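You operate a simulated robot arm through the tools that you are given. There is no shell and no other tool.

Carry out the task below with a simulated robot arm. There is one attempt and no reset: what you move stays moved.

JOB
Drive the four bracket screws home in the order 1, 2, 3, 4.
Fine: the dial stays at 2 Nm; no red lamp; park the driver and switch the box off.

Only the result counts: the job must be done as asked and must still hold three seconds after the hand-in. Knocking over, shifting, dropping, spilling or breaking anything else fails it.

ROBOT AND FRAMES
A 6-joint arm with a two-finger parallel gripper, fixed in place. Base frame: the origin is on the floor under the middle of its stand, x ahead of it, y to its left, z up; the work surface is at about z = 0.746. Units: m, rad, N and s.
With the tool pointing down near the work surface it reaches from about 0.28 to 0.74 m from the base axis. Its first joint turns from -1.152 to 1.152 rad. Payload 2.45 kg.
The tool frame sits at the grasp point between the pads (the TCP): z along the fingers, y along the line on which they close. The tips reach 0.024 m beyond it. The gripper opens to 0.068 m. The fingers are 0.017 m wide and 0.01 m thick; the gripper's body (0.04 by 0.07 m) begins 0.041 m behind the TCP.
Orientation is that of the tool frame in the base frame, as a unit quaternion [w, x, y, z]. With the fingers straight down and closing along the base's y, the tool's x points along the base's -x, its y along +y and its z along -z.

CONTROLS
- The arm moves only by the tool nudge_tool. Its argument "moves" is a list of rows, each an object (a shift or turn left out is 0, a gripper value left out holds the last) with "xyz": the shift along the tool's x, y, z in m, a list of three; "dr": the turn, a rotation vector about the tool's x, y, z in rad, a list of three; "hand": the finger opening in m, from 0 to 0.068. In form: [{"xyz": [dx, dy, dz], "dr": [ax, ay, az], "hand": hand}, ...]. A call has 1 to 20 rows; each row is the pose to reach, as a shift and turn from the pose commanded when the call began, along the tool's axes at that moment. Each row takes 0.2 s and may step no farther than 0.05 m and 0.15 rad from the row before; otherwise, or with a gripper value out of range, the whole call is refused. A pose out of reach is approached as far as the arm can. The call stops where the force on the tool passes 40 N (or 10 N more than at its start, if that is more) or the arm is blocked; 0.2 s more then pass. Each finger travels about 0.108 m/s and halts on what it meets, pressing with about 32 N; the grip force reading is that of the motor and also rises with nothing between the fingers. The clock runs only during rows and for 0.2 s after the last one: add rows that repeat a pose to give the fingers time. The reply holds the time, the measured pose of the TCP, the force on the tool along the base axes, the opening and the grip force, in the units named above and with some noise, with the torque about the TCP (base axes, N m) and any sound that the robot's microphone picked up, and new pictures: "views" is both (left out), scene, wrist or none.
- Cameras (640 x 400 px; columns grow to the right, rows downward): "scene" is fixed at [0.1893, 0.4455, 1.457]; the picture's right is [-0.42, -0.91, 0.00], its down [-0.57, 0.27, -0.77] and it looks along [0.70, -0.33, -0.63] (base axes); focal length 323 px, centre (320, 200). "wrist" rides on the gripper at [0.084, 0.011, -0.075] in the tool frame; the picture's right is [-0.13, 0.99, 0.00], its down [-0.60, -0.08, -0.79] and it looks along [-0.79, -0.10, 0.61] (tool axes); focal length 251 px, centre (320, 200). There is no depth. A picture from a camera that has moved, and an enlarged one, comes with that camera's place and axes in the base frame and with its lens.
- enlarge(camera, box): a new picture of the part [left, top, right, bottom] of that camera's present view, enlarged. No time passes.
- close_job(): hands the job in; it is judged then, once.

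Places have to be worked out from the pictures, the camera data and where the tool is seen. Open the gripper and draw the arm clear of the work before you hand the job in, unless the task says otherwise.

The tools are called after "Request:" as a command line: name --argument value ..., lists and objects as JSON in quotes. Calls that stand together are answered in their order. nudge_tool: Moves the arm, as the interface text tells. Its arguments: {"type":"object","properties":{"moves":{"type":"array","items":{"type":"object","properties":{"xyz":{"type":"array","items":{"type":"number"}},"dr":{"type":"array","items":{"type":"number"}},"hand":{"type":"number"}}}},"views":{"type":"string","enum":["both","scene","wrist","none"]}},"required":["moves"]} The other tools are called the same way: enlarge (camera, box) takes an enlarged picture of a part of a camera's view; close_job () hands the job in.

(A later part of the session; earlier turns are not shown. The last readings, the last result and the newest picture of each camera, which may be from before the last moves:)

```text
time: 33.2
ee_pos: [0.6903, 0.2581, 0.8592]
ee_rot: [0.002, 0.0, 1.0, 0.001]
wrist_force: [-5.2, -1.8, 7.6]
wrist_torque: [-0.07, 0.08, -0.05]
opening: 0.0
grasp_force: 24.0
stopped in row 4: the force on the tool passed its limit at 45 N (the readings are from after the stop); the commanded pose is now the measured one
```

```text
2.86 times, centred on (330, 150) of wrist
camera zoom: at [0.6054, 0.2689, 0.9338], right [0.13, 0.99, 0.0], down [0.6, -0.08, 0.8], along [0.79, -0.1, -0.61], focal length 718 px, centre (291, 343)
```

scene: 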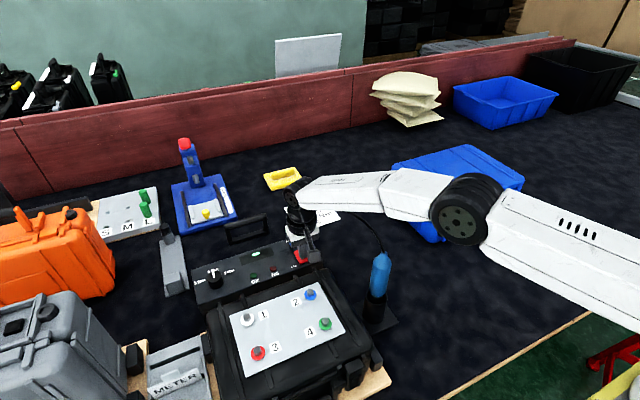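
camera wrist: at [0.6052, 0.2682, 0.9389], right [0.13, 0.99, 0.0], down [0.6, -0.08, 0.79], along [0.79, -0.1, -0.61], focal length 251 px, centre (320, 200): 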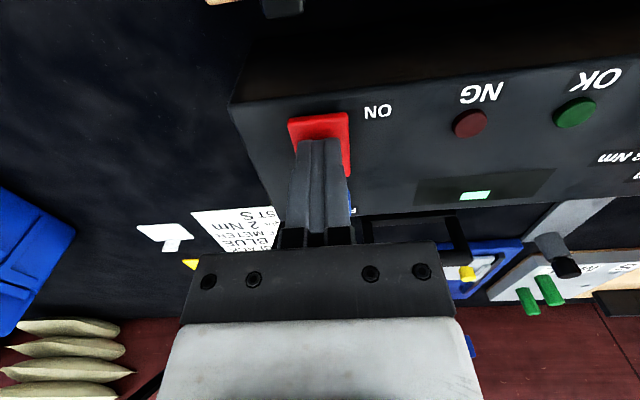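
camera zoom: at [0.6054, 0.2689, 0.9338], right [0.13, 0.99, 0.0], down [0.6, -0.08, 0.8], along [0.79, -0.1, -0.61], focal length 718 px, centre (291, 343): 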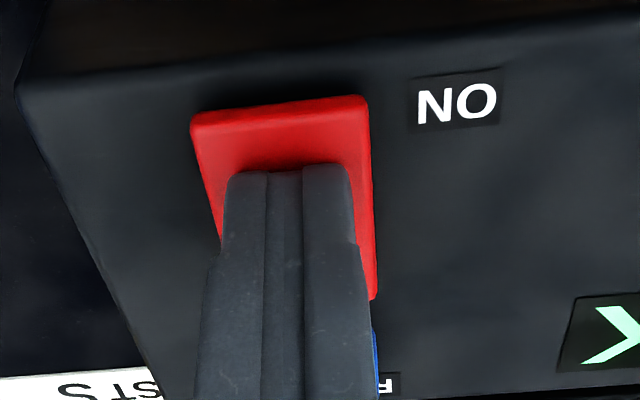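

The display has changed from the single bar to a larger symbol, so pressing did switch the box. I rise clear and look at the display, lamps and rocker.

Request:
nudge_tool --moves '[{"xyz": [0, 0, -0.01]}, {"xyz": [0, 0, -0.04]}, {"xyz": [0, 0, -0.08]}, {"xyz": [0, 0, -0.12]}, {"xyz": [0.03, 0, -0.15]}, {"xyz": [0.06, 0, -0.17]}]' --views "both"

Request:
enlarge --camera "scene" --box '[180, 220, 330, 310]'

Request:
enlarge --camera "scene" --box '[285, 235, 320, 270]'

Request:
enlarge --camera "wrist" --box '[300, 0, 500, 140]'

```text
time: 34.6
ee_pos: [0.6284, 0.2577, 1.0265]
ee_rot: [0.002, 0.0, 1.0, 0.001]
wrist_force: [0.7, -0.3, -0.4]
wrist_torque: [-0.02, -0.01, 0.01]
opening: 0.0
grasp_force: 23.4
camera wrist: at [0.5441, 0.2682, 1.1025], right [0.13, 0.99, 0.0], down [0.6, -0.08, 0.79], along [0.79, -0.1, -0.61], focal length 251 px, centre (320, 200)
```

scene: 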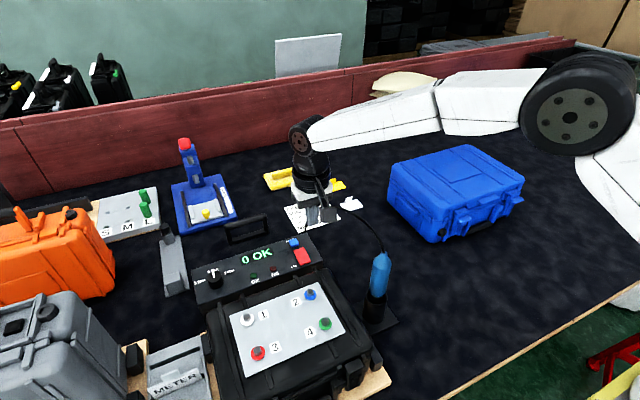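
wrist: 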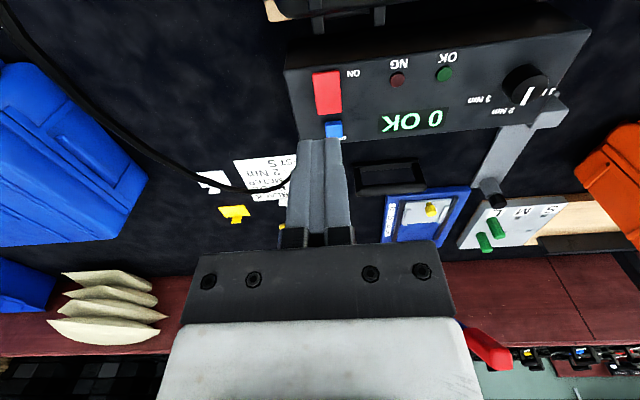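

```text
4.27 times, centred on (255, 265) of scene
camera zoom: at [0.1893, 0.4454, 1.457], right [-0.42, -0.91, 0.0], down [-0.57, 0.27, -0.77], along [0.7, -0.33, -0.63], focal length 1377 px, centre (597, -77)
```

zoom: 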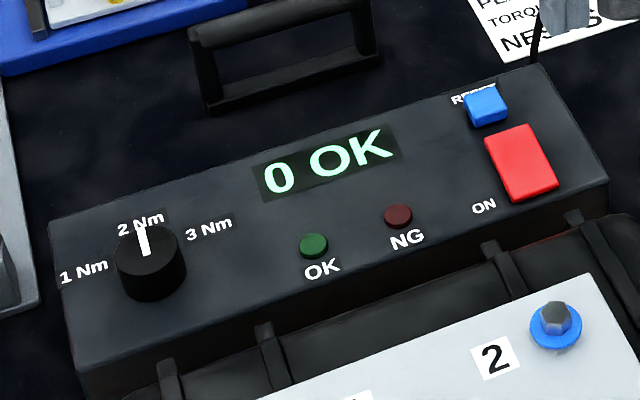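

```text
11.43 times, centred on (302, 252) of scene
camera zoom: at [0.1893, 0.4454, 1.457], right [-0.42, -0.91, 0.0], down [-0.57, 0.27, -0.77], along [0.7, -0.33, -0.63], focal length 3688 px, centre (520, -400)
```

zoom: 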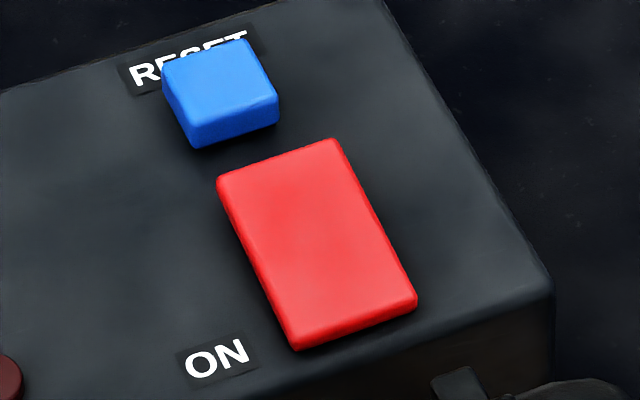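

```text
2.86 times, centred on (400, 70) of wrist
camera zoom: at [0.5441, 0.2682, 1.1025], right [0.13, 0.99, 0.0], down [0.6, -0.08, 0.79], along [0.79, -0.1, -0.61], focal length 718 px, centre (91, 571)
```

zoom: 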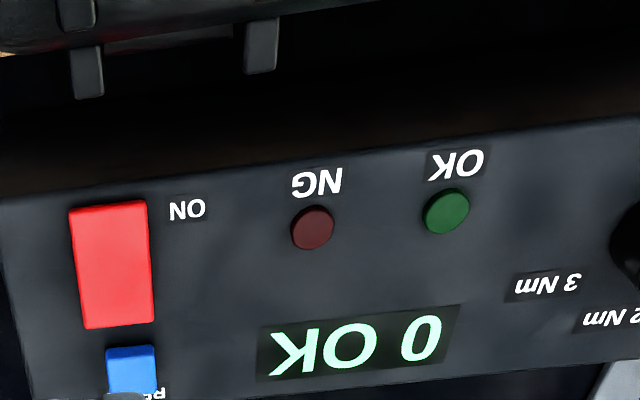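

The display reads "0 OK" and both lamps are dark. The box is on now, and the rocker's near end is down. I go back above the driver with open fingers to pick it up again.

Request:
nudge_tool --moves '[{"xyz": [0, 0, -0.035], "dr": [0, 0.004, 0], "hand": 0.02}, {"xyz": [0.03, -0.033, -0.04], "dr": [0, 0.004, 0], "hand": 0.05}, {"xyz": [0.06, -0.067, -0.04], "dr": [0, 0.004, 0], "hand": 0.068}, {"xyz": [0.09, -0.1, -0.04], "dr": [0, 0.004, 0], "hand": 0.068}, {"xyz": [0.101, -0.113, -0.03], "dr": [0, 0.004, 0], "hand": 0.068}, {"xyz": [0.101, -0.113, -0.03], "dr": [0, 0.004, 0], "hand": 0.068}, {"xyz": [0.101, -0.113, -0.03], "dr": [0, 0.004, 0], "hand": 0.068}]' --views "both"

Request:
enlarge --camera "wrist" --box '[240, 0, 400, 100]'

```text
time: 36.2
ee_pos: [0.5286, 0.1442, 1.0575]
ee_rot: [-0.001, 0.001, 1.0, 0.001]
wrist_force: [0.0, 0.5, 0.4]
wrist_torque: [0.0, -0.01, -0.03]
opening: 0.0678
grasp_force: 0.2
camera wrist: at [0.4435, 0.1548, 1.132], right [0.13, 0.99, 0.0], down [0.6, -0.08, 0.79], along [0.79, -0.1, -0.61], focal length 251 px, centre (320, 200)
```

scene: 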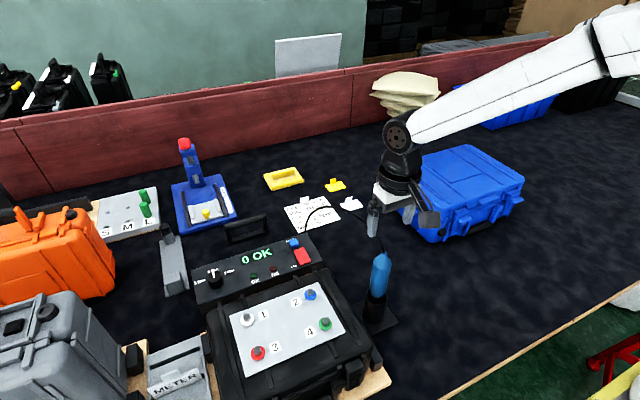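
wrist: 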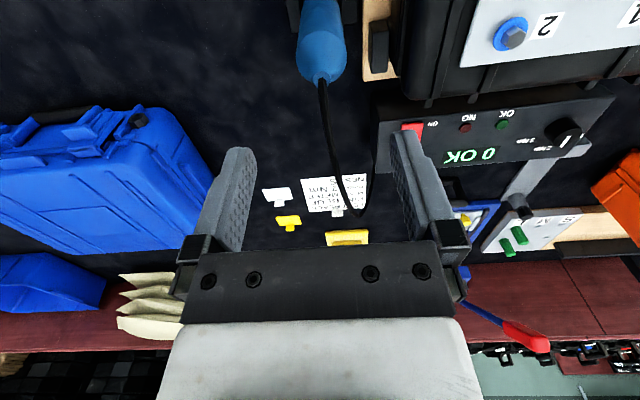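

```text
4.00 times, centred on (320, 50) of wrist
camera zoom: at [0.4435, 0.1548, 1.132], right [0.13, 0.99, 0.0], down [0.6, -0.08, 0.79], along [0.79, -0.1, -0.61], focal length 1006 px, centre (320, 800)
```

zoom: 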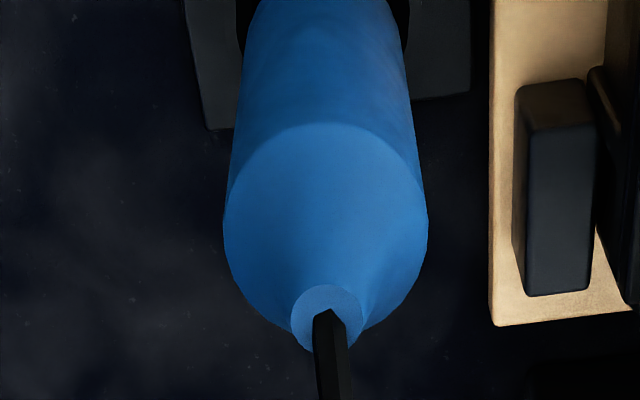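

The driver's neck projects to (0.527, 0.145), practically under the TCP. I descend most of the way with a 1 mm correction and read the pose before the final approach.

Request:
nudge_tool --moves '[{"xyz": [0.001, 0.001, 0.03]}, {"xyz": [0.001, 0.001, 0.06]}, {"xyz": [0.001, 0.001, 0.09]}, {"xyz": [0.001, 0.001, 0.11]}, {"xyz": [0.001, 0.001, 0.122]}, {"xyz": [0.001, 0.001, 0.122]}, {"xyz": [0.001, 0.001, 0.122]}]' --views "wrist"

Request:
enlarge --camera "scene" --box '[340, 200, 420, 300]'

```text
time: 37.9
ee_pos: [0.5281, 0.1449, 0.9342]
ee_rot: [0.0, 0.0, 1.0, 0.001]
wrist_force: [0.5, -0.7, 0.4]
wrist_torque: [0.0, 0.0, -0.03]
opening: 0.0681
grasp_force: 0.0
camera wrist: at [0.4432, 0.1568, 1.0106], right [0.13, 0.99, 0.0], down [0.6, -0.08, 0.79], along [0.79, -0.1, -0.61], focal length 251 px, centre (320, 200)
```

wrist: 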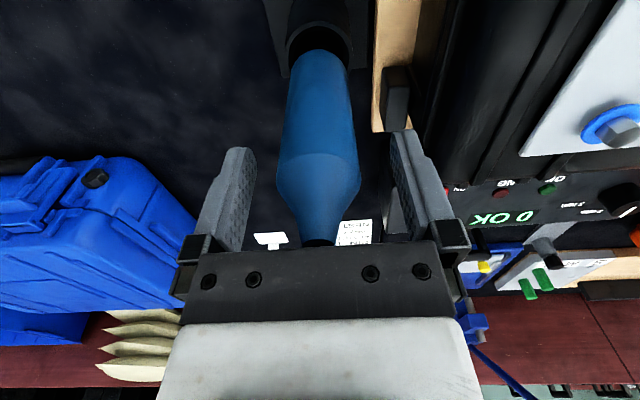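

```text
4.00 times, centred on (380, 250) of scene
camera zoom: at [0.1893, 0.4455, 1.457], right [-0.42, -0.91, 0.0], down [-0.57, 0.27, -0.77], along [0.7, -0.33, -0.63], focal length 1291 px, centre (80, 0)
```

zoom: 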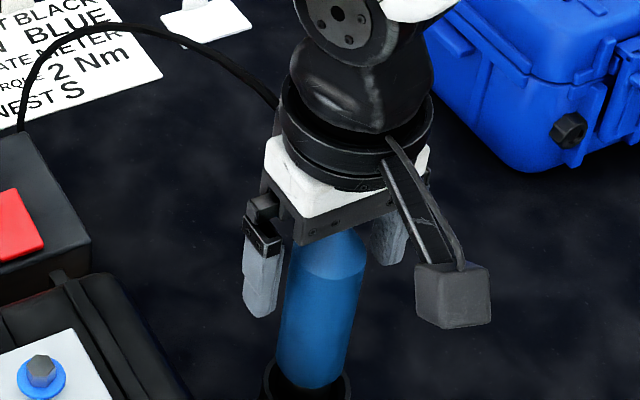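

The handle is centred between the fingers at z≈0.935. I lower 6 mm and close the gripper.

Request:
nudge_tool --moves '[{"xyz": [0, 0, 0.003]}, {"xyz": [0, 0, 0.006]}, {"xyz": [0, 0, 0.006]}, {"xyz": [0, 0, 0.006], "hand": 0.03}, {"xyz": [0, 0, 0.006], "hand": 0.02}, {"xyz": [0, 0, 0.006], "hand": 0.02}, {"xyz": [0, 0, 0.006], "hand": 0.02}]' --views "none"

```text
time: 39.5
ee_pos: [0.5265, 0.1446, 0.9283]
ee_rot: [0.001, 0.0, 1.0, 0.001]
wrist_force: [0.8, -0.7, 0.1]
wrist_torque: [-0.21, -0.08, -0.01]
opening: 0.0374
grasp_force: 32.4
```

The grip is firm at 37.4 mm. I lift straight out of the holster and carry the driver back above screw 1 at a safe height.

Request:
nudge_tool --moves '[{"xyz": [0, 0, -0.02]}, {"xyz": [0, 0, -0.06]}, {"xyz": [0, 0, -0.1]}, {"xyz": [0, 0, -0.14]}, {"xyz": [0, 0, -0.18]}, {"xyz": [0, 0, -0.2]}, {"xyz": [-0.004, 0.045, -0.2]}, {"xyz": [-0.008, 0.09, -0.2]}, {"xyz": [-0.012, 0.135, -0.2]}, {"xyz": [-0.015, 0.18, -0.2]}, {"xyz": [-0.018, 0.225, -0.2]}, {"xyz": [-0.0205, 0.265, -0.2]}, {"xyz": [-0.0205, 0.285, -0.185]}, {"xyz": [-0.0205, 0.285, -0.17]}, {"xyz": [-0.0205, 0.285, -0.17]}]' --views "both"

Request:
enlarge --camera "wrist" --box '[260, 0, 380, 75]'

Request:
enlarge --camera "scene" --box '[215, 225, 325, 335]'

```text
time: 42.6
ee_pos: [0.5485, 0.4293, 1.0982]
ee_rot: [0.0, 0.0, 1.0, 0.001]
wrist_force: [0.1, -0.5, -3.3]
wrist_torque: [0.01, 0.03, -0.03]
opening: 0.0377
grasp_force: 31.8
camera wrist: at [0.4636, 0.4409, 1.175], right [0.13, 0.99, 0.0], down [0.6, -0.08, 0.79], along [0.79, -0.1, -0.61], focal length 251 px, centre (320, 200)
```

scene: 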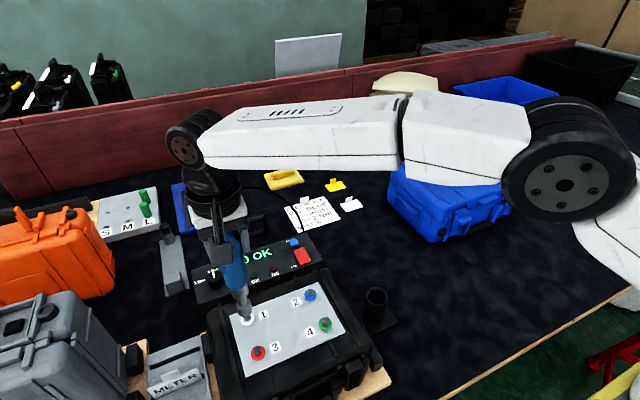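
wrist: 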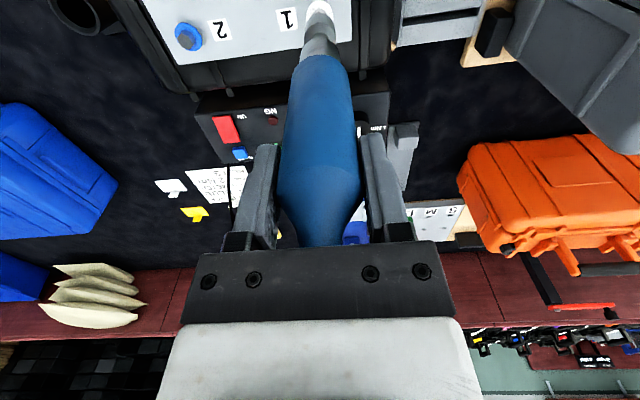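

```text
5.33 times, centred on (320, 38) of wrist
camera zoom: at [0.4636, 0.4409, 1.175], right [0.13, 0.99, 0.0], down [0.6, -0.08, 0.79], along [0.79, -0.1, -0.61], focal length 1341 px, centre (320, 1067)
```

zoom: 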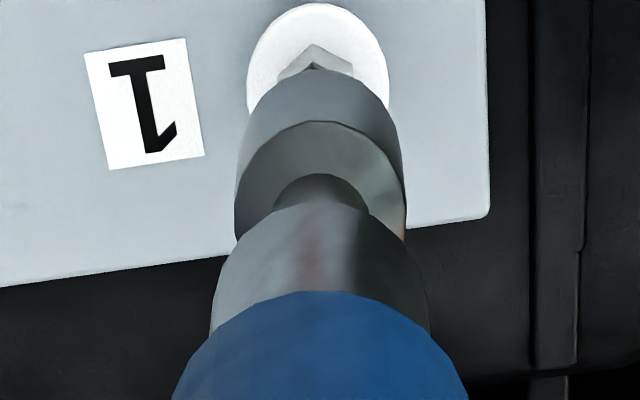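

```text
3.64 times, centred on (270, 280) of scene
camera zoom: at [0.1893, 0.4455, 1.4569], right [-0.42, -0.91, 0.0], down [-0.57, 0.27, -0.77], along [0.7, -0.33, -0.63], focal length 1174 px, centre (502, -91)
```

zoom: 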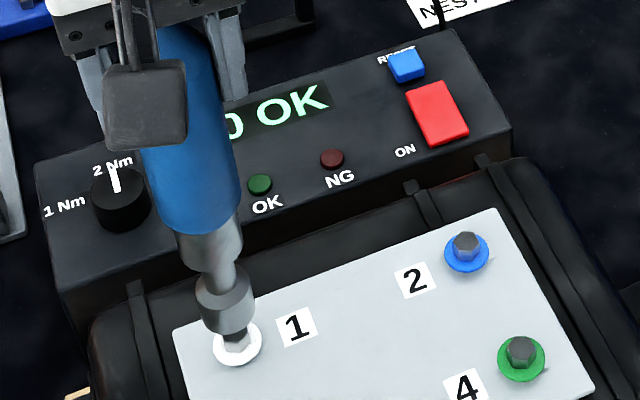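

Socket and hex line up within about 0.5 mm in free air, and the display reads "0 OK". I lower to a few mm above the expected contact (TCP z≈1.068), with a 0.5 mm trim.

Request:
nudge_tool --moves '[{"xyz": [0.0005, -0.0005, 0.008]}, {"xyz": [0.0005, -0.0005, 0.016]}, {"xyz": [0.0005, -0.0005, 0.022]}, {"xyz": [0.0005, -0.0005, 0.025]}, {"xyz": [0.0005, -0.0005, 0.025]}]' --views "none"

Request:
enlarge --camera "wrist" --box '[260, 0, 380, 75]'

Request:
enlarge --camera "scene" --box '[215, 225, 325, 335]'

```text
time: 43.9
ee_pos: [0.5467, 0.4286, 1.0693]
ee_rot: [-0.004, 0.0, 1.0, -0.001]
wrist_force: [1.7, 0.5, -3.9]
wrist_torque: [0.08, -0.22, 0.0]
opening: 0.0378
grasp_force: 16.3
```

```text
5.33 times, centred on (320, 38) of wrist
camera zoom: at [0.4621, 0.4408, 1.1458], right [0.13, 0.99, 0.0], down [0.61, -0.08, 0.79], along [0.78, -0.1, -0.61], focal length 1341 px, centre (320, 1067)
```

zoom: 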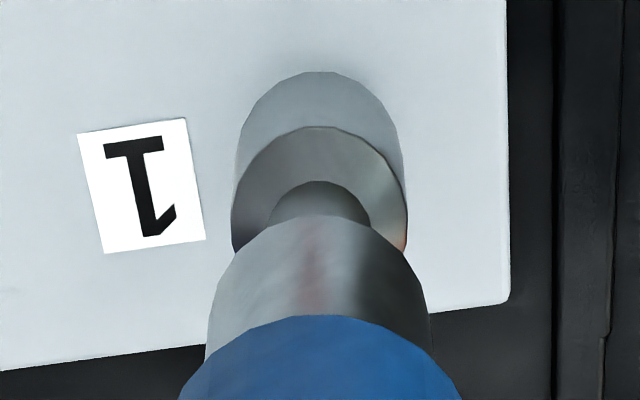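

```text
3.64 times, centred on (270, 280) of scene
camera zoom: at [0.1894, 0.4455, 1.457], right [-0.42, -0.91, 0.0], down [-0.57, 0.27, -0.77], along [0.7, -0.33, -0.63], focal length 1174 px, centre (502, -91)
```

zoom: 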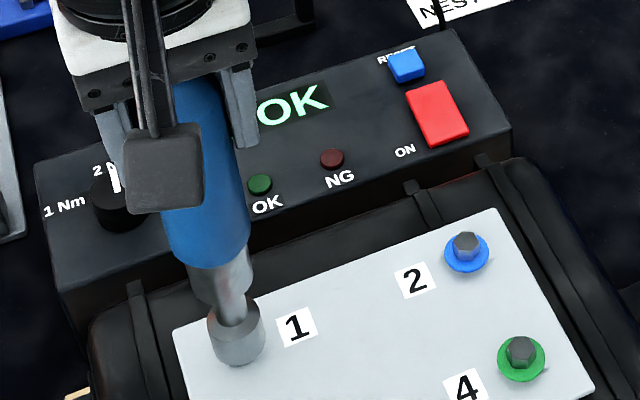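

The reading shows a changed grip force (16 N) and a small tilt, while the socket now covers the washer. I hold still for a moment and look at both views to see what is happening.

Request:
nudge_tool --moves '[{"xyz": [0, 0, 0]}]' --views "both"

Request:
enlarge --camera "scene" --box '[200, 200, 300, 330]'

Request:
enlarge --camera "wrist" --box '[220, 0, 420, 260]'

```text
time: 44.2
ee_pos: [0.5472, 0.4289, 1.0717]
ee_rot: [-0.001, 0.0, 1.0, 0.001]
wrist_force: [-0.1, 0.1, -4.1]
wrist_torque: [0.0, 0.0, 0.03]
opening: 0.0375
grasp_force: 32.0
camera wrist: at [0.4627, 0.4408, 1.1493], right [0.13, 0.99, 0.0], down [0.61, -0.08, 0.79], along [0.79, -0.1, -0.61], focal length 251 px, centre (320, 200)
```

scene: 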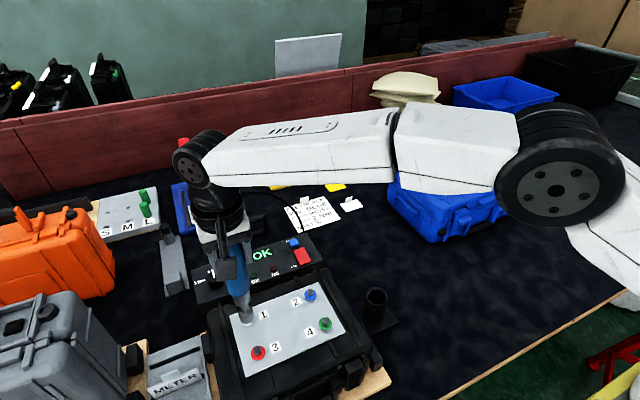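
wrist: 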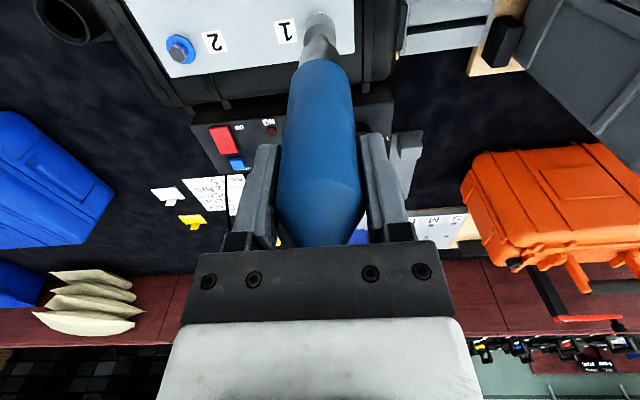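

```text
3.08 times, centred on (250, 265) of scene
camera zoom: at [0.1894, 0.4455, 1.4569], right [-0.42, -0.91, 0.0], down [-0.57, 0.27, -0.77], along [0.7, -0.33, -0.63], focal length 993 px, centre (535, 0)
```

zoom: 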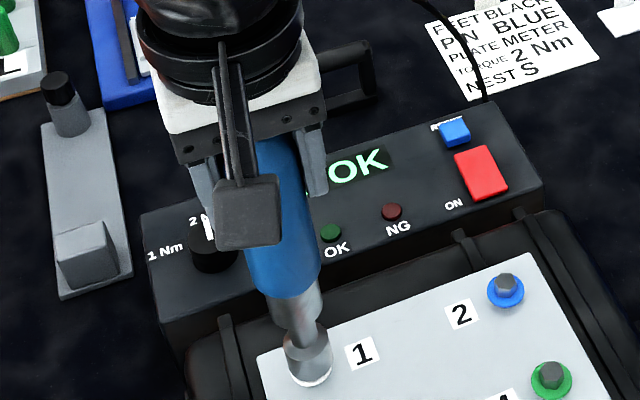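

```text
1.54 times, centred on (320, 130) of wrist
camera zoom: at [0.4627, 0.4408, 1.1493], right [0.13, 0.99, 0.0], down [0.61, -0.08, 0.79], along [0.79, -0.1, -0.61], focal length 387 px, centre (320, 308)
```

zoom: 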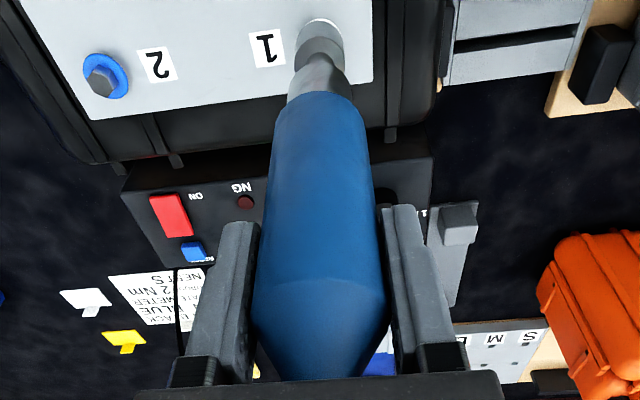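

The transient has passed: grip is back to 32 N and no press force remains. I zoom in on the socket tip, the lamps and the display for any change.

Request:
enlarge --camera "scene" --box '[230, 295, 265, 330]'

Request:
enlarge --camera "wrist" --box '[260, 0, 380, 75]'

Request:
enlarge --camera "scene" --box '[225, 230, 325, 300]'

```text
11.43 times, centred on (248, 312) of scene
camera zoom: at [0.1894, 0.4455, 1.4569], right [-0.42, -0.91, 0.0], down [-0.57, 0.27, -0.77], along [0.7, -0.33, -0.63], focal length 3688 px, centre (1149, -1086)
```

zoom: 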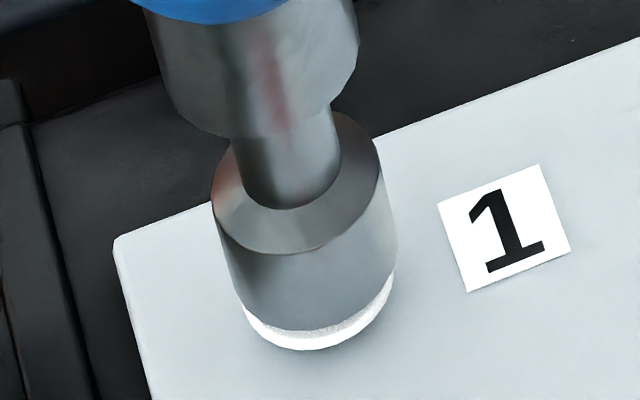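

```text
5.33 times, centred on (320, 38) of wrist
camera zoom: at [0.4627, 0.4408, 1.1493], right [0.13, 0.99, 0.0], down [0.61, -0.08, 0.79], along [0.79, -0.1, -0.61], focal length 1341 px, centre (320, 1067)
```

zoom: 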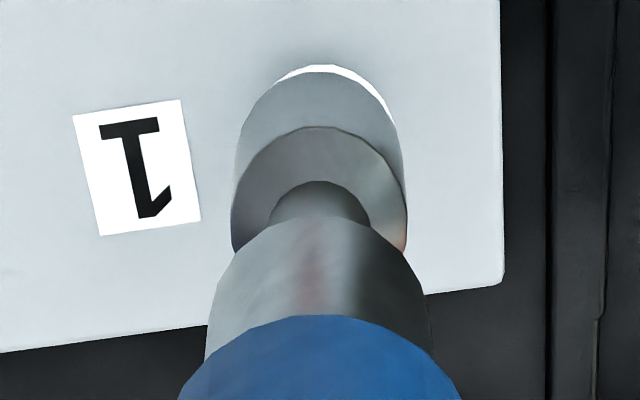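

```text
5.71 times, centred on (275, 265) of scene
camera zoom: at [0.1894, 0.4455, 1.4569], right [-0.42, -0.91, 0.0], down [-0.57, 0.27, -0.77], along [0.7, -0.33, -0.63], focal length 1844 px, centre (577, -171)
```

zoom: 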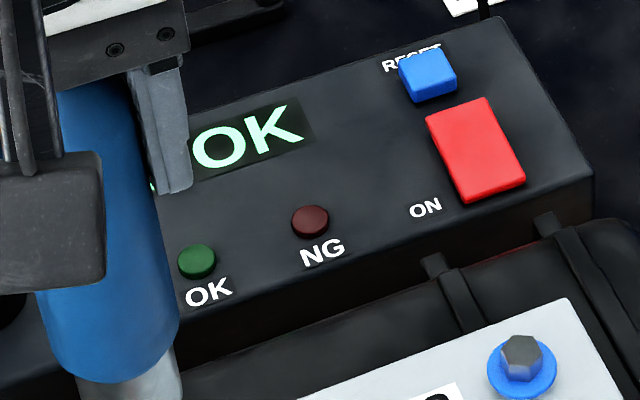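

Lamps remain dark. The driver has ridden up slightly in the grip, and the screw is now about 1 mm toward +x/+y of the socket. I trim that and lower in fine steps to touch the hex, reading after each short call.

Request:
nudge_tool --moves '[{"xyz": [-0.001, 0.001, 0.0]}, {"xyz": [-0.001, 0.001, 0.001]}, {"xyz": [-0.001, 0.001, 0.002]}]' --views "none"

Request:
enlarge --camera "wrist" --box '[260, 0, 380, 75]'

Request:
enlarge --camera "scene" --box '[215, 225, 325, 335]'

```text
time: 45.0
ee_pos: [0.5484, 0.4297, 1.0722]
ee_rot: [0.0, 0.0, 1.0, 0.001]
wrist_force: [0.4, -0.7, -3.9]
wrist_torque: [0.03, -0.02, 0.01]
opening: 0.0375
grasp_force: 31.8
```

```text
5.33 times, centred on (320, 38) of wrist
camera zoom: at [0.464, 0.4419, 1.148], right [0.13, 0.99, 0.0], down [0.6, -0.08, 0.79], along [0.79, -0.1, -0.61], focal length 1341 px, centre (320, 1067)
```

zoom: 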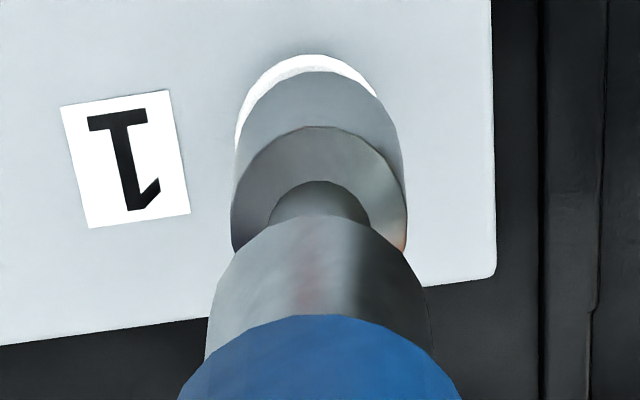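

```text
3.64 times, centred on (270, 280) of scene
camera zoom: at [0.1894, 0.4455, 1.4569], right [-0.42, -0.91, 0.0], down [-0.57, 0.27, -0.77], along [0.7, -0.33, -0.63], focal length 1174 px, centre (502, -91)
```

zoom: 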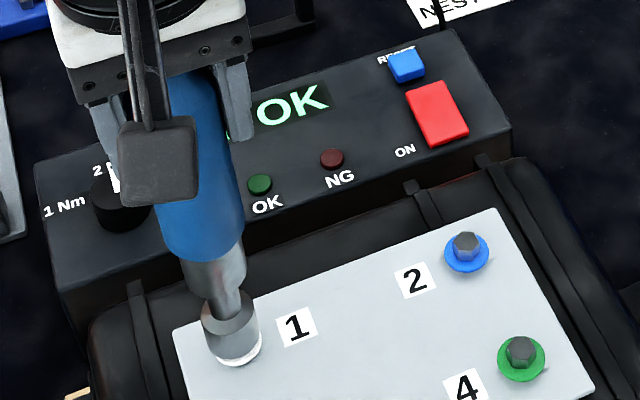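

There is still no contact, and the label-to-washer geometry says the screw is now about 1 mm toward −y. I trim 0.7 mm back and keep lowering 3 mm in fine steps.

Request:
nudge_tool --moves '[{"xyz": [0.0003, -0.0007, 0.001]}, {"xyz": [0.0003, -0.0007, 0.002]}, {"xyz": [0.0003, -0.0007, 0.003]}]' --views "none"

Request:
enlarge --camera "wrist" --box '[260, 0, 380, 75]'

Request:
enlarge --camera "scene" --box '[215, 225, 325, 335]'

```text
time: 45.9
ee_pos: [0.5478, 0.4288, 1.0703]
ee_rot: [0.0, 0.0, 1.0, 0.001]
wrist_force: [0.8, 0.1, -2.1]
wrist_torque: [0.02, 0.05, 0.0]
opening: 0.0375
grasp_force: 31.8
```

```text
5.33 times, centred on (320, 38) of wrist
camera zoom: at [0.4636, 0.4412, 1.1452], right [0.13, 0.99, 0.0], down [0.6, -0.08, 0.79], along [0.79, -0.1, -0.61], focal length 1341 px, centre (320, 1067)
```

zoom: 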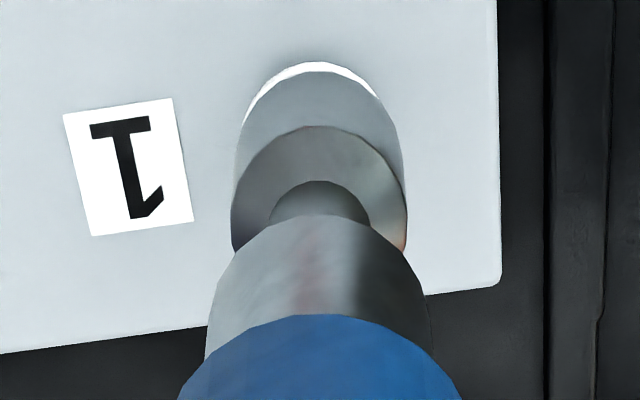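

```text
3.64 times, centred on (270, 280) of scene
camera zoom: at [0.1893, 0.4455, 1.457], right [-0.42, -0.91, 0.0], down [-0.57, 0.27, -0.77], along [0.7, -0.33, -0.63], focal length 1174 px, centre (502, -91)
```

zoom: 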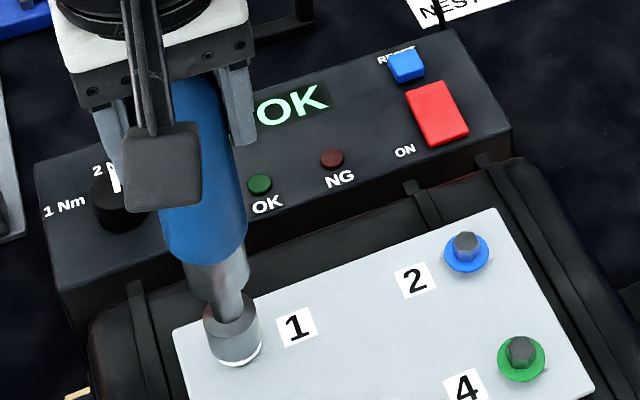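

The weight reading has dropped by about 2 N, so the socket is just touching. I press 1.5 mm further in fine steps.

Request:
nudge_tool --moves '[{"xyz": [0.0001, -0.0001, 0.0008]}, {"xyz": [0.0002, -0.0002, 0.0016]}]' --views "none"

Request:
enlarge --camera "wrist" --box '[260, 0, 380, 75]'

Request:
enlarge --camera "scene" --box '[215, 225, 325, 335]'

```text
time: 46.5
ee_pos: [0.5476, 0.4289, 1.0694]
ee_rot: [0.0, -0.001, 1.0, 0.002]
wrist_force: [-0.7, -1.3, 3.6]
wrist_torque: [-0.17, 0.21, 0.0]
opening: 0.0375
grasp_force: 32.0
```

```text
5.33 times, centred on (320, 38) of wrist
camera zoom: at [0.4636, 0.4411, 1.1446], right [0.13, 0.99, 0.0], down [0.6, -0.08, 0.79], along [0.79, -0.1, -0.61], focal length 1341 px, centre (320, 1067)
```

zoom: 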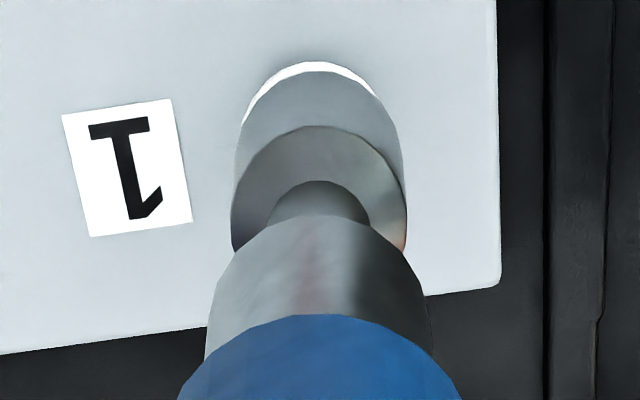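

```text
3.64 times, centred on (270, 280) of scene
camera zoom: at [0.1892, 0.4454, 1.457], right [-0.42, -0.91, 0.0], down [-0.57, 0.27, -0.77], along [0.7, -0.33, -0.63], focal length 1174 px, centre (502, -91)
```

zoom: 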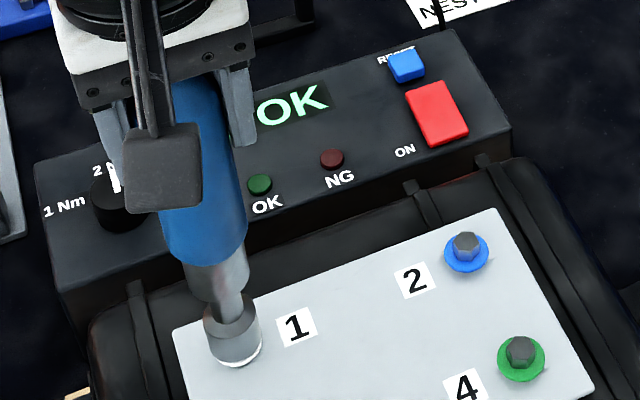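

Contact is clean: about 7.5 N press with small side forces and no start yet. I add 1 mm and hold briefly.

Request:
nudge_tool --moves '[{"xyz": [0.0003, -0.0003, 0.0006]}, {"xyz": [0.0004, -0.0004, 0.0012]}]' --views "none"

Request:
enlarge --camera "scene" --box '[215, 225, 325, 335]'

```text
time: 47.0
ee_pos: [0.5479, 0.4294, 1.0675]
ee_rot: [0.0, 0.0, 1.0, 0.001]
wrist_force: [1.4, 1.0, -1.5]
wrist_torque: [0.14, -0.09, 0.0]
opening: 0.0377
grasp_force: 32.0
```

```text
3.64 times, centred on (270, 280) of scene
camera zoom: at [0.1893, 0.4455, 1.457], right [-0.42, -0.91, 0.0], down [-0.57, 0.27, -0.77], along [0.7, -0.33, -0.63], focal length 1174 px, centre (502, -91)
```

zoom: 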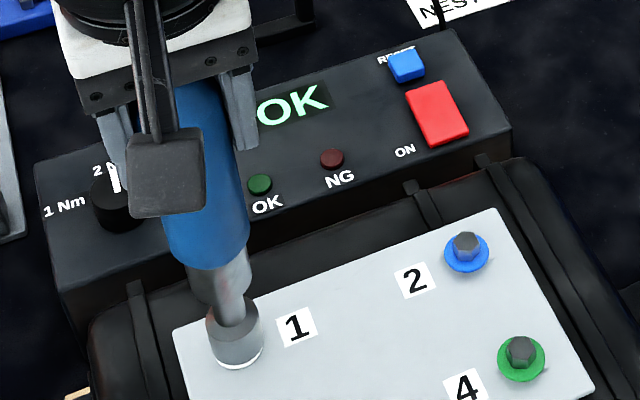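

The press force fell back even though I lowered further: the screw is moving down under the socket. I keep following it with a steady descent.

Request:
nudge_tool --moves '[{"xyz": [0, 0, 0.0008]}, {"xyz": [0, 0, 0.0016]}, {"xyz": [0, 0, 0.0024]}]' --views "none"

Request:
enlarge --camera "scene" --box '[215, 225, 325, 335]'

Request:
enlarge --camera "wrist" --box '[260, 0, 380, 75]'

```text
time: 47.9
ee_pos: [0.5478, 0.4286, 1.0634]
ee_rot: [0.001, 0.0, 1.0, 0.001]
wrist_force: [0.5, -0.9, -1.9]
wrist_torque: [-0.09, -0.03, 0.0]
opening: 0.0376
grasp_force: 32.1
```

```text
3.64 times, centred on (270, 280) of scene
camera zoom: at [0.1893, 0.4455, 1.457], right [-0.42, -0.91, 0.0], down [-0.57, 0.27, -0.77], along [0.7, -0.33, -0.63], focal length 1174 px, centre (502, -91)
```

zoom: 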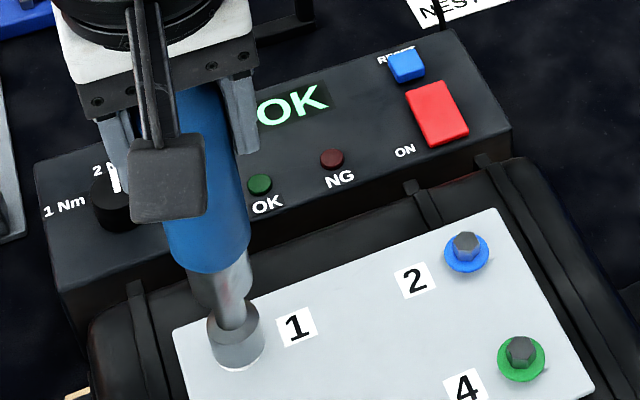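

```text
5.33 times, centred on (320, 38) of wrist
camera zoom: at [0.4629, 0.4406, 1.1398], right [0.13, 0.99, 0.0], down [0.6, -0.08, 0.79], along [0.79, -0.1, -0.61], focal length 1341 px, centre (320, 1067)
```

zoom: 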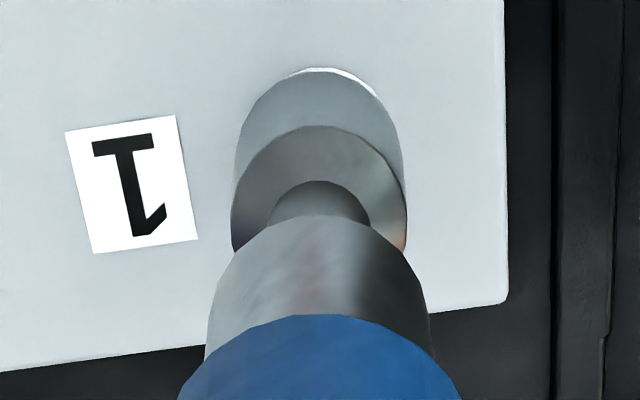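

The socket keeps going down with almost no resistance and the washer is nearly covered. I continue the steady descent.

Request:
nudge_tool --moves '[{"xyz": [0, 0, 0.0008]}, {"xyz": [0, 0, 0.0016]}, {"xyz": [0, 0, 0.0024]}, {"xyz": [0, 0, 0.0032]}]' --views "none"

Request:
enlarge --camera "scene" --box '[215, 225, 325, 335]'

Request:
enlarge --camera "wrist" --box '[260, 0, 380, 75]'

```text
time: 48.9
ee_pos: [0.5468, 0.4287, 1.0617]
ee_rot: [-0.001, 0.0, 1.0, 0.002]
wrist_force: [-1.1, 0.0, -0.7]
wrist_torque: [-0.04, 0.11, 0.0]
opening: 0.0375
grasp_force: 32.1
```

```text
3.64 times, centred on (270, 280) of scene
camera zoom: at [0.1893, 0.4455, 1.457], right [-0.42, -0.91, 0.0], down [-0.57, 0.27, -0.77], along [0.7, -0.33, -0.63], focal length 1174 px, centre (502, -91)
```

zoom: 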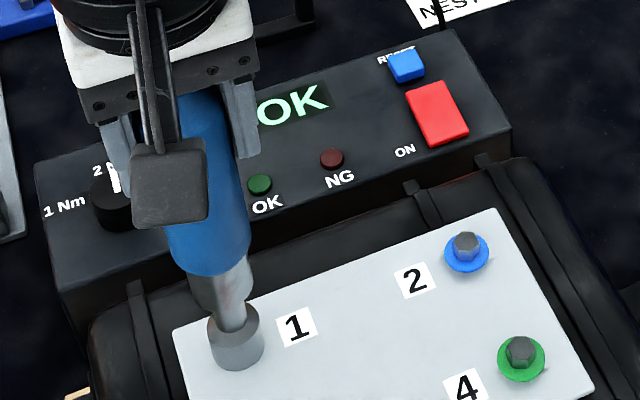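

```text
5.33 times, centred on (320, 38) of wrist
camera zoom: at [0.463, 0.4405, 1.1371], right [0.13, 0.99, 0.0], down [0.6, -0.08, 0.79], along [0.79, -0.1, -0.61], focal length 1341 px, centre (320, 1067)
```

zoom: 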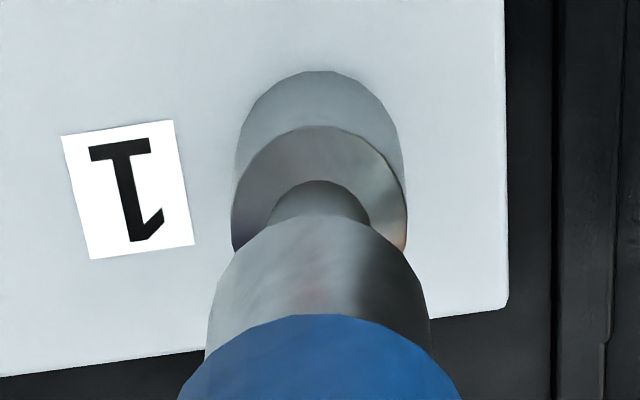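

The washer is now hidden, and the press is light (about 3 N net). I continue lowering until the force builds.

Request:
nudge_tool --moves '[{"xyz": [0, 0, 0.0008]}, {"xyz": [0, 0, 0.0016]}, {"xyz": [0, 0, 0.0024]}, {"xyz": [0, 0, 0.0032]}]' --views "none"

Request:
enlarge --camera "scene" --box '[215, 225, 325, 335]'

```text
time: 49.9
ee_pos: [0.5481, 0.4298, 1.0604]
ee_rot: [0.001, 0.0, 1.0, 0.002]
wrist_force: [-4.6, -3.9, 19.3]
wrist_torque: [-0.87, 0.62, -0.02]
opening: 0.0377
grasp_force: 32.3
```

```text
3.64 times, centred on (270, 280) of scene
camera zoom: at [0.1888, 0.4451, 1.4572], right [-0.42, -0.91, 0.0], down [-0.57, 0.27, -0.77], along [0.7, -0.33, -0.63], focal length 1174 px, centre (502, -91)
```

zoom: 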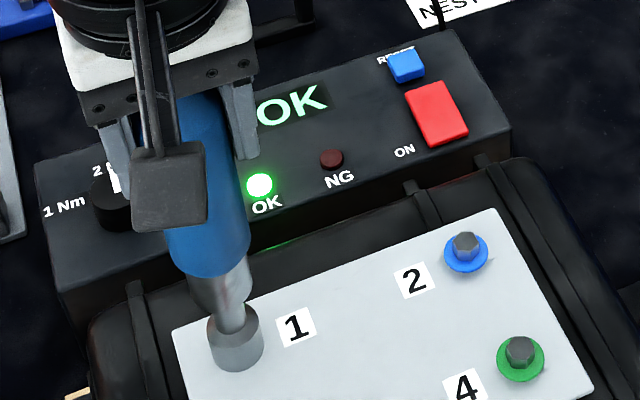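

The OK lamp is lit green: screw 1 is home. I lift straight up off the head and shift 130 mm in −y to hover over screw 2.

Request:
nudge_tool --moves '[{"xyz": [0, 0, -0.005]}, {"xyz": [0, 0, -0.02]}, {"xyz": [0, 0, -0.045]}, {"xyz": [0, -0.04, -0.05]}, {"xyz": [0, -0.085, -0.05]}, {"xyz": [0, -0.13, -0.05]}, {"xyz": [0, -0.13, -0.05]}, {"xyz": [0, -0.13, -0.05]}]' --views "both"

Request:
enlarge --camera "wrist" --box '[260, 0, 380, 75]'

Request:
enlarge --camera "scene" --box '[215, 225, 345, 355]'

```text
time: 51.6
ee_pos: [0.5465, 0.2994, 1.1067]
ee_rot: [0.0, -0.001, 1.0, 0.002]
wrist_force: [0.4, 0.3, -3.3]
wrist_torque: [-0.02, 0.01, -0.02]
opening: 0.0375
grasp_force: 32.1
camera wrist: at [0.4631, 0.3107, 1.1824], right [0.13, 0.99, 0.0], down [0.6, -0.08, 0.79], along [0.79, -0.1, -0.61], focal length 251 px, centre (320, 200)
```

scene: 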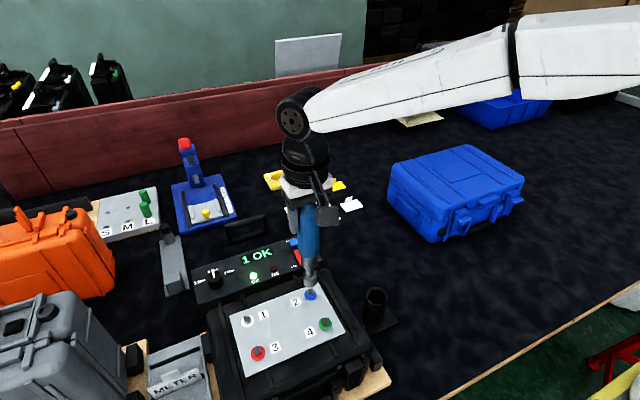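
wrist: 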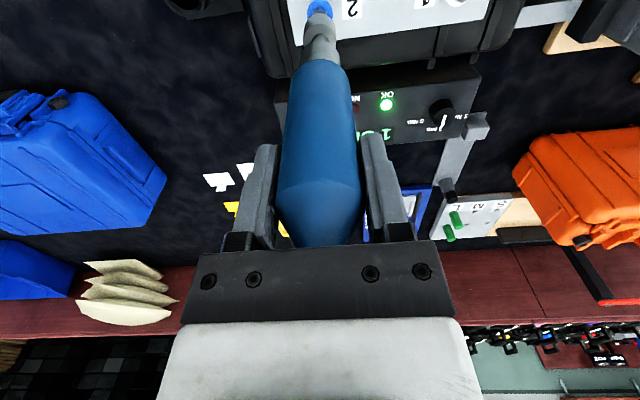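

```text
5.33 times, centred on (320, 38) of wrist
camera zoom: at [0.4631, 0.3107, 1.1824], right [0.13, 0.99, 0.0], down [0.6, -0.08, 0.79], along [0.79, -0.1, -0.61], focal length 1341 px, centre (320, 1067)
```

zoom: 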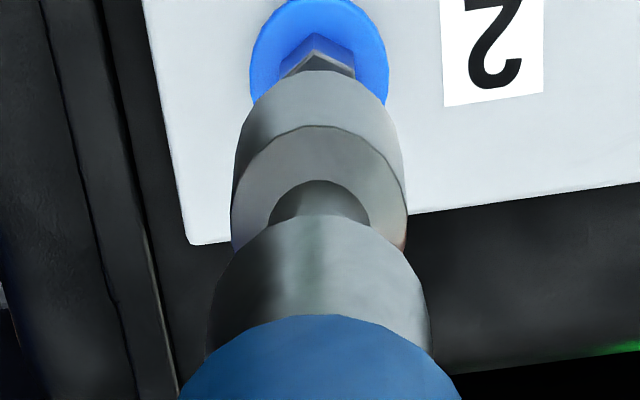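

```text
3.08 times, centred on (280, 290) of scene
camera zoom: at [0.1894, 0.4455, 1.457], right [-0.42, -0.91, 0.0], down [-0.57, 0.27, -0.77], along [0.7, -0.33, -0.63], focal length 993 px, centre (443, -77)
```

zoom: 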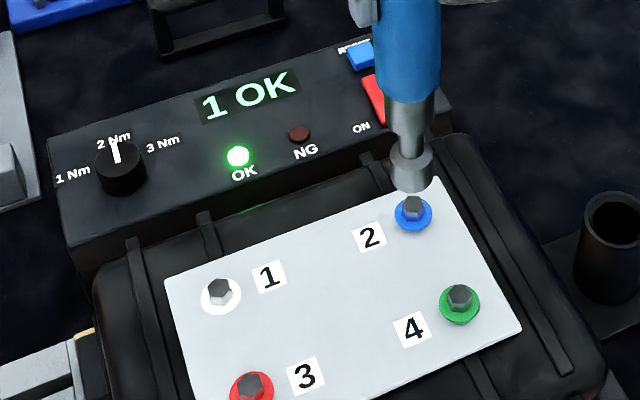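

The display reads "1 OK", and the socket lines up with screw 2 in y, with about 1 mm to add in x. I descend to just above the hex.

Request:
nudge_tool --moves '[{"xyz": [-0.001, -0.0003, 0.01]}, {"xyz": [-0.001, -0.0003, 0.02]}, {"xyz": [-0.001, -0.0003, 0.028]}, {"xyz": [-0.001, -0.0003, 0.031]}, {"xyz": [-0.001, -0.0003, 0.031]}]' --views "none"

Request:
enlarge --camera "wrist" --box '[260, 0, 380, 75]'

Request:
enlarge --camera "scene" --box '[290, 270, 330, 310]'

```text
time: 52.9
ee_pos: [0.5479, 0.2986, 1.0766]
ee_rot: [0.0, 0.0, 1.0, 0.0]
wrist_force: [-0.6, 0.5, -5.1]
wrist_torque: [0.0, -0.01, -0.01]
opening: 0.0377
grasp_force: 31.8
```

```text
5.33 times, centred on (320, 38) of wrist
camera zoom: at [0.4639, 0.3101, 1.1519], right [0.13, 0.99, 0.0], down [0.6, -0.08, 0.79], along [0.79, -0.1, -0.61], focal length 1341 px, centre (320, 1067)
```

zoom: 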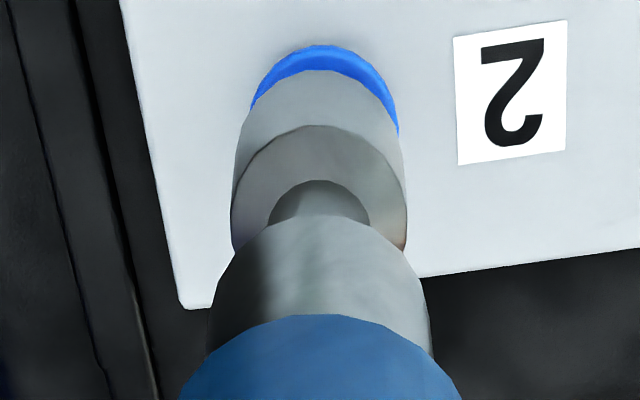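

```text
10.00 times, centred on (310, 290) of scene
camera zoom: at [0.1894, 0.4455, 1.457], right [-0.42, -0.91, 0.0], down [-0.57, 0.27, -0.77], along [0.7, -0.33, -0.63], focal length 3227 px, centre (420, -700)
```

zoom: 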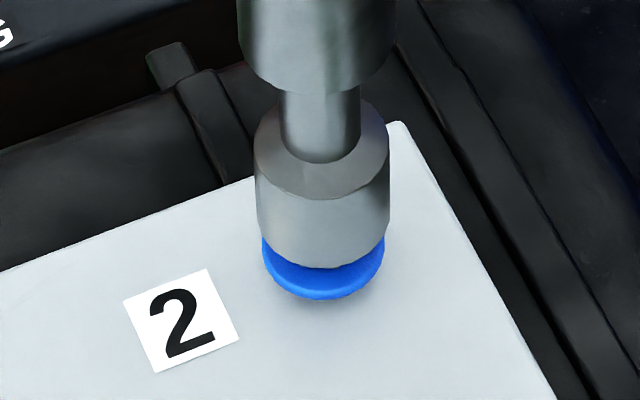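

Both views show the socket concentric with the blue washer to within about 0.5 mm. I descend in 0.8 mm steps into contact.

Request:
nudge_tool --moves '[{"xyz": [0, 0.0004, 0.001]}, {"xyz": [0, 0.0004, 0.002]}, {"xyz": [0, 0.0004, 0.003]}, {"xyz": [0, 0.0004, 0.004]}, {"xyz": [0, 0.0004, 0.005]}, {"xyz": [0, 0.0004, 0.0058]}, {"xyz": [0, 0.0004, 0.0066]}]' --views "none"

Request:
enlarge --camera "scene" --box '[225, 235, 335, 335]'

Request:
enlarge --camera "wrist" --box '[260, 0, 380, 75]'

```text
time: 54.5
ee_pos: [0.5476, 0.2988, 1.0691]
ee_rot: [0.001, 0.0, 1.0, 0.0]
wrist_force: [-0.2, 0.3, -1.3]
wrist_torque: [-0.1, 0.09, -0.04]
opening: 0.0377
grasp_force: 32.2
```

```text
4.00 times, centred on (280, 285) of scene
camera zoom: at [0.1893, 0.4455, 1.457], right [-0.42, -0.91, 0.0], down [-0.57, 0.27, -0.77], along [0.7, -0.33, -0.63], focal length 1291 px, centre (480, -140)
```

zoom: 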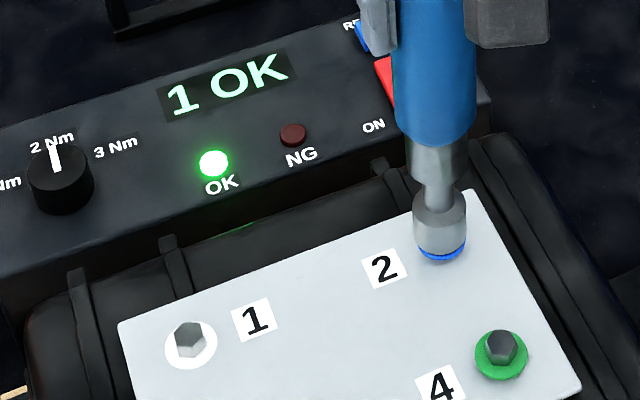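

```text
5.33 times, centred on (320, 38) of wrist
camera zoom: at [0.4642, 0.3108, 1.1455], right [0.13, 0.99, 0.0], down [0.6, -0.08, 0.79], along [0.79, -0.1, -0.61], focal length 1341 px, centre (320, 1067)
```

zoom: 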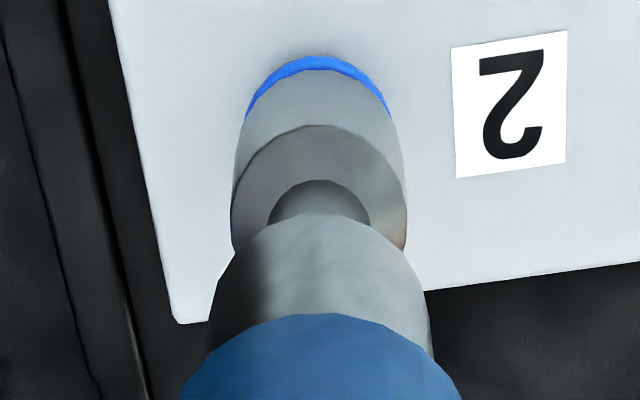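

The socket touches screw 2 (about 2 N). I press on and follow down with 0.8 mm steps.

Request:
nudge_tool --moves '[{"xyz": [0.0001, -0.0001, 0.0008]}, {"xyz": [0.0002, -0.0001, 0.0016]}, {"xyz": [0.0002, -0.0001, 0.0024]}, {"xyz": [0.0002, -0.0001, 0.0032]}]' --views "none"

Request:
enlarge --camera "scene" --box '[225, 235, 335, 335]'

```text
time: 55.5
ee_pos: [0.5494, 0.2981, 1.0661]
ee_rot: [0.0, 0.0, 1.0, 0.002]
wrist_force: [-0.3, 0.8, -1.1]
wrist_torque: [0.07, -0.1, 0.0]
opening: 0.0377
grasp_force: 32.0
```

```text
4.00 times, centred on (280, 285) of scene
camera zoom: at [0.1893, 0.4455, 1.457], right [-0.42, -0.91, 0.0], down [-0.57, 0.27, -0.77], along [0.7, -0.33, -0.63], focal length 1291 px, centre (480, -140)
```

zoom: 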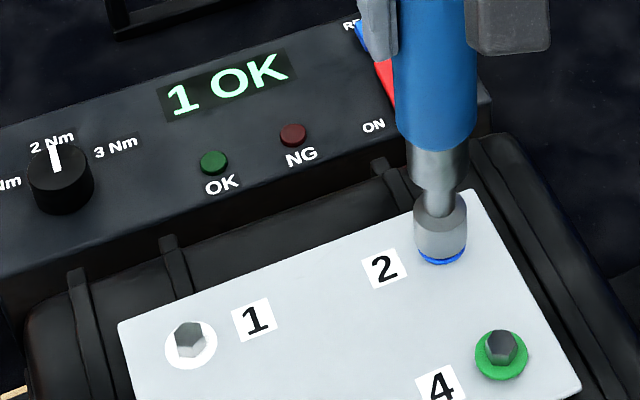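

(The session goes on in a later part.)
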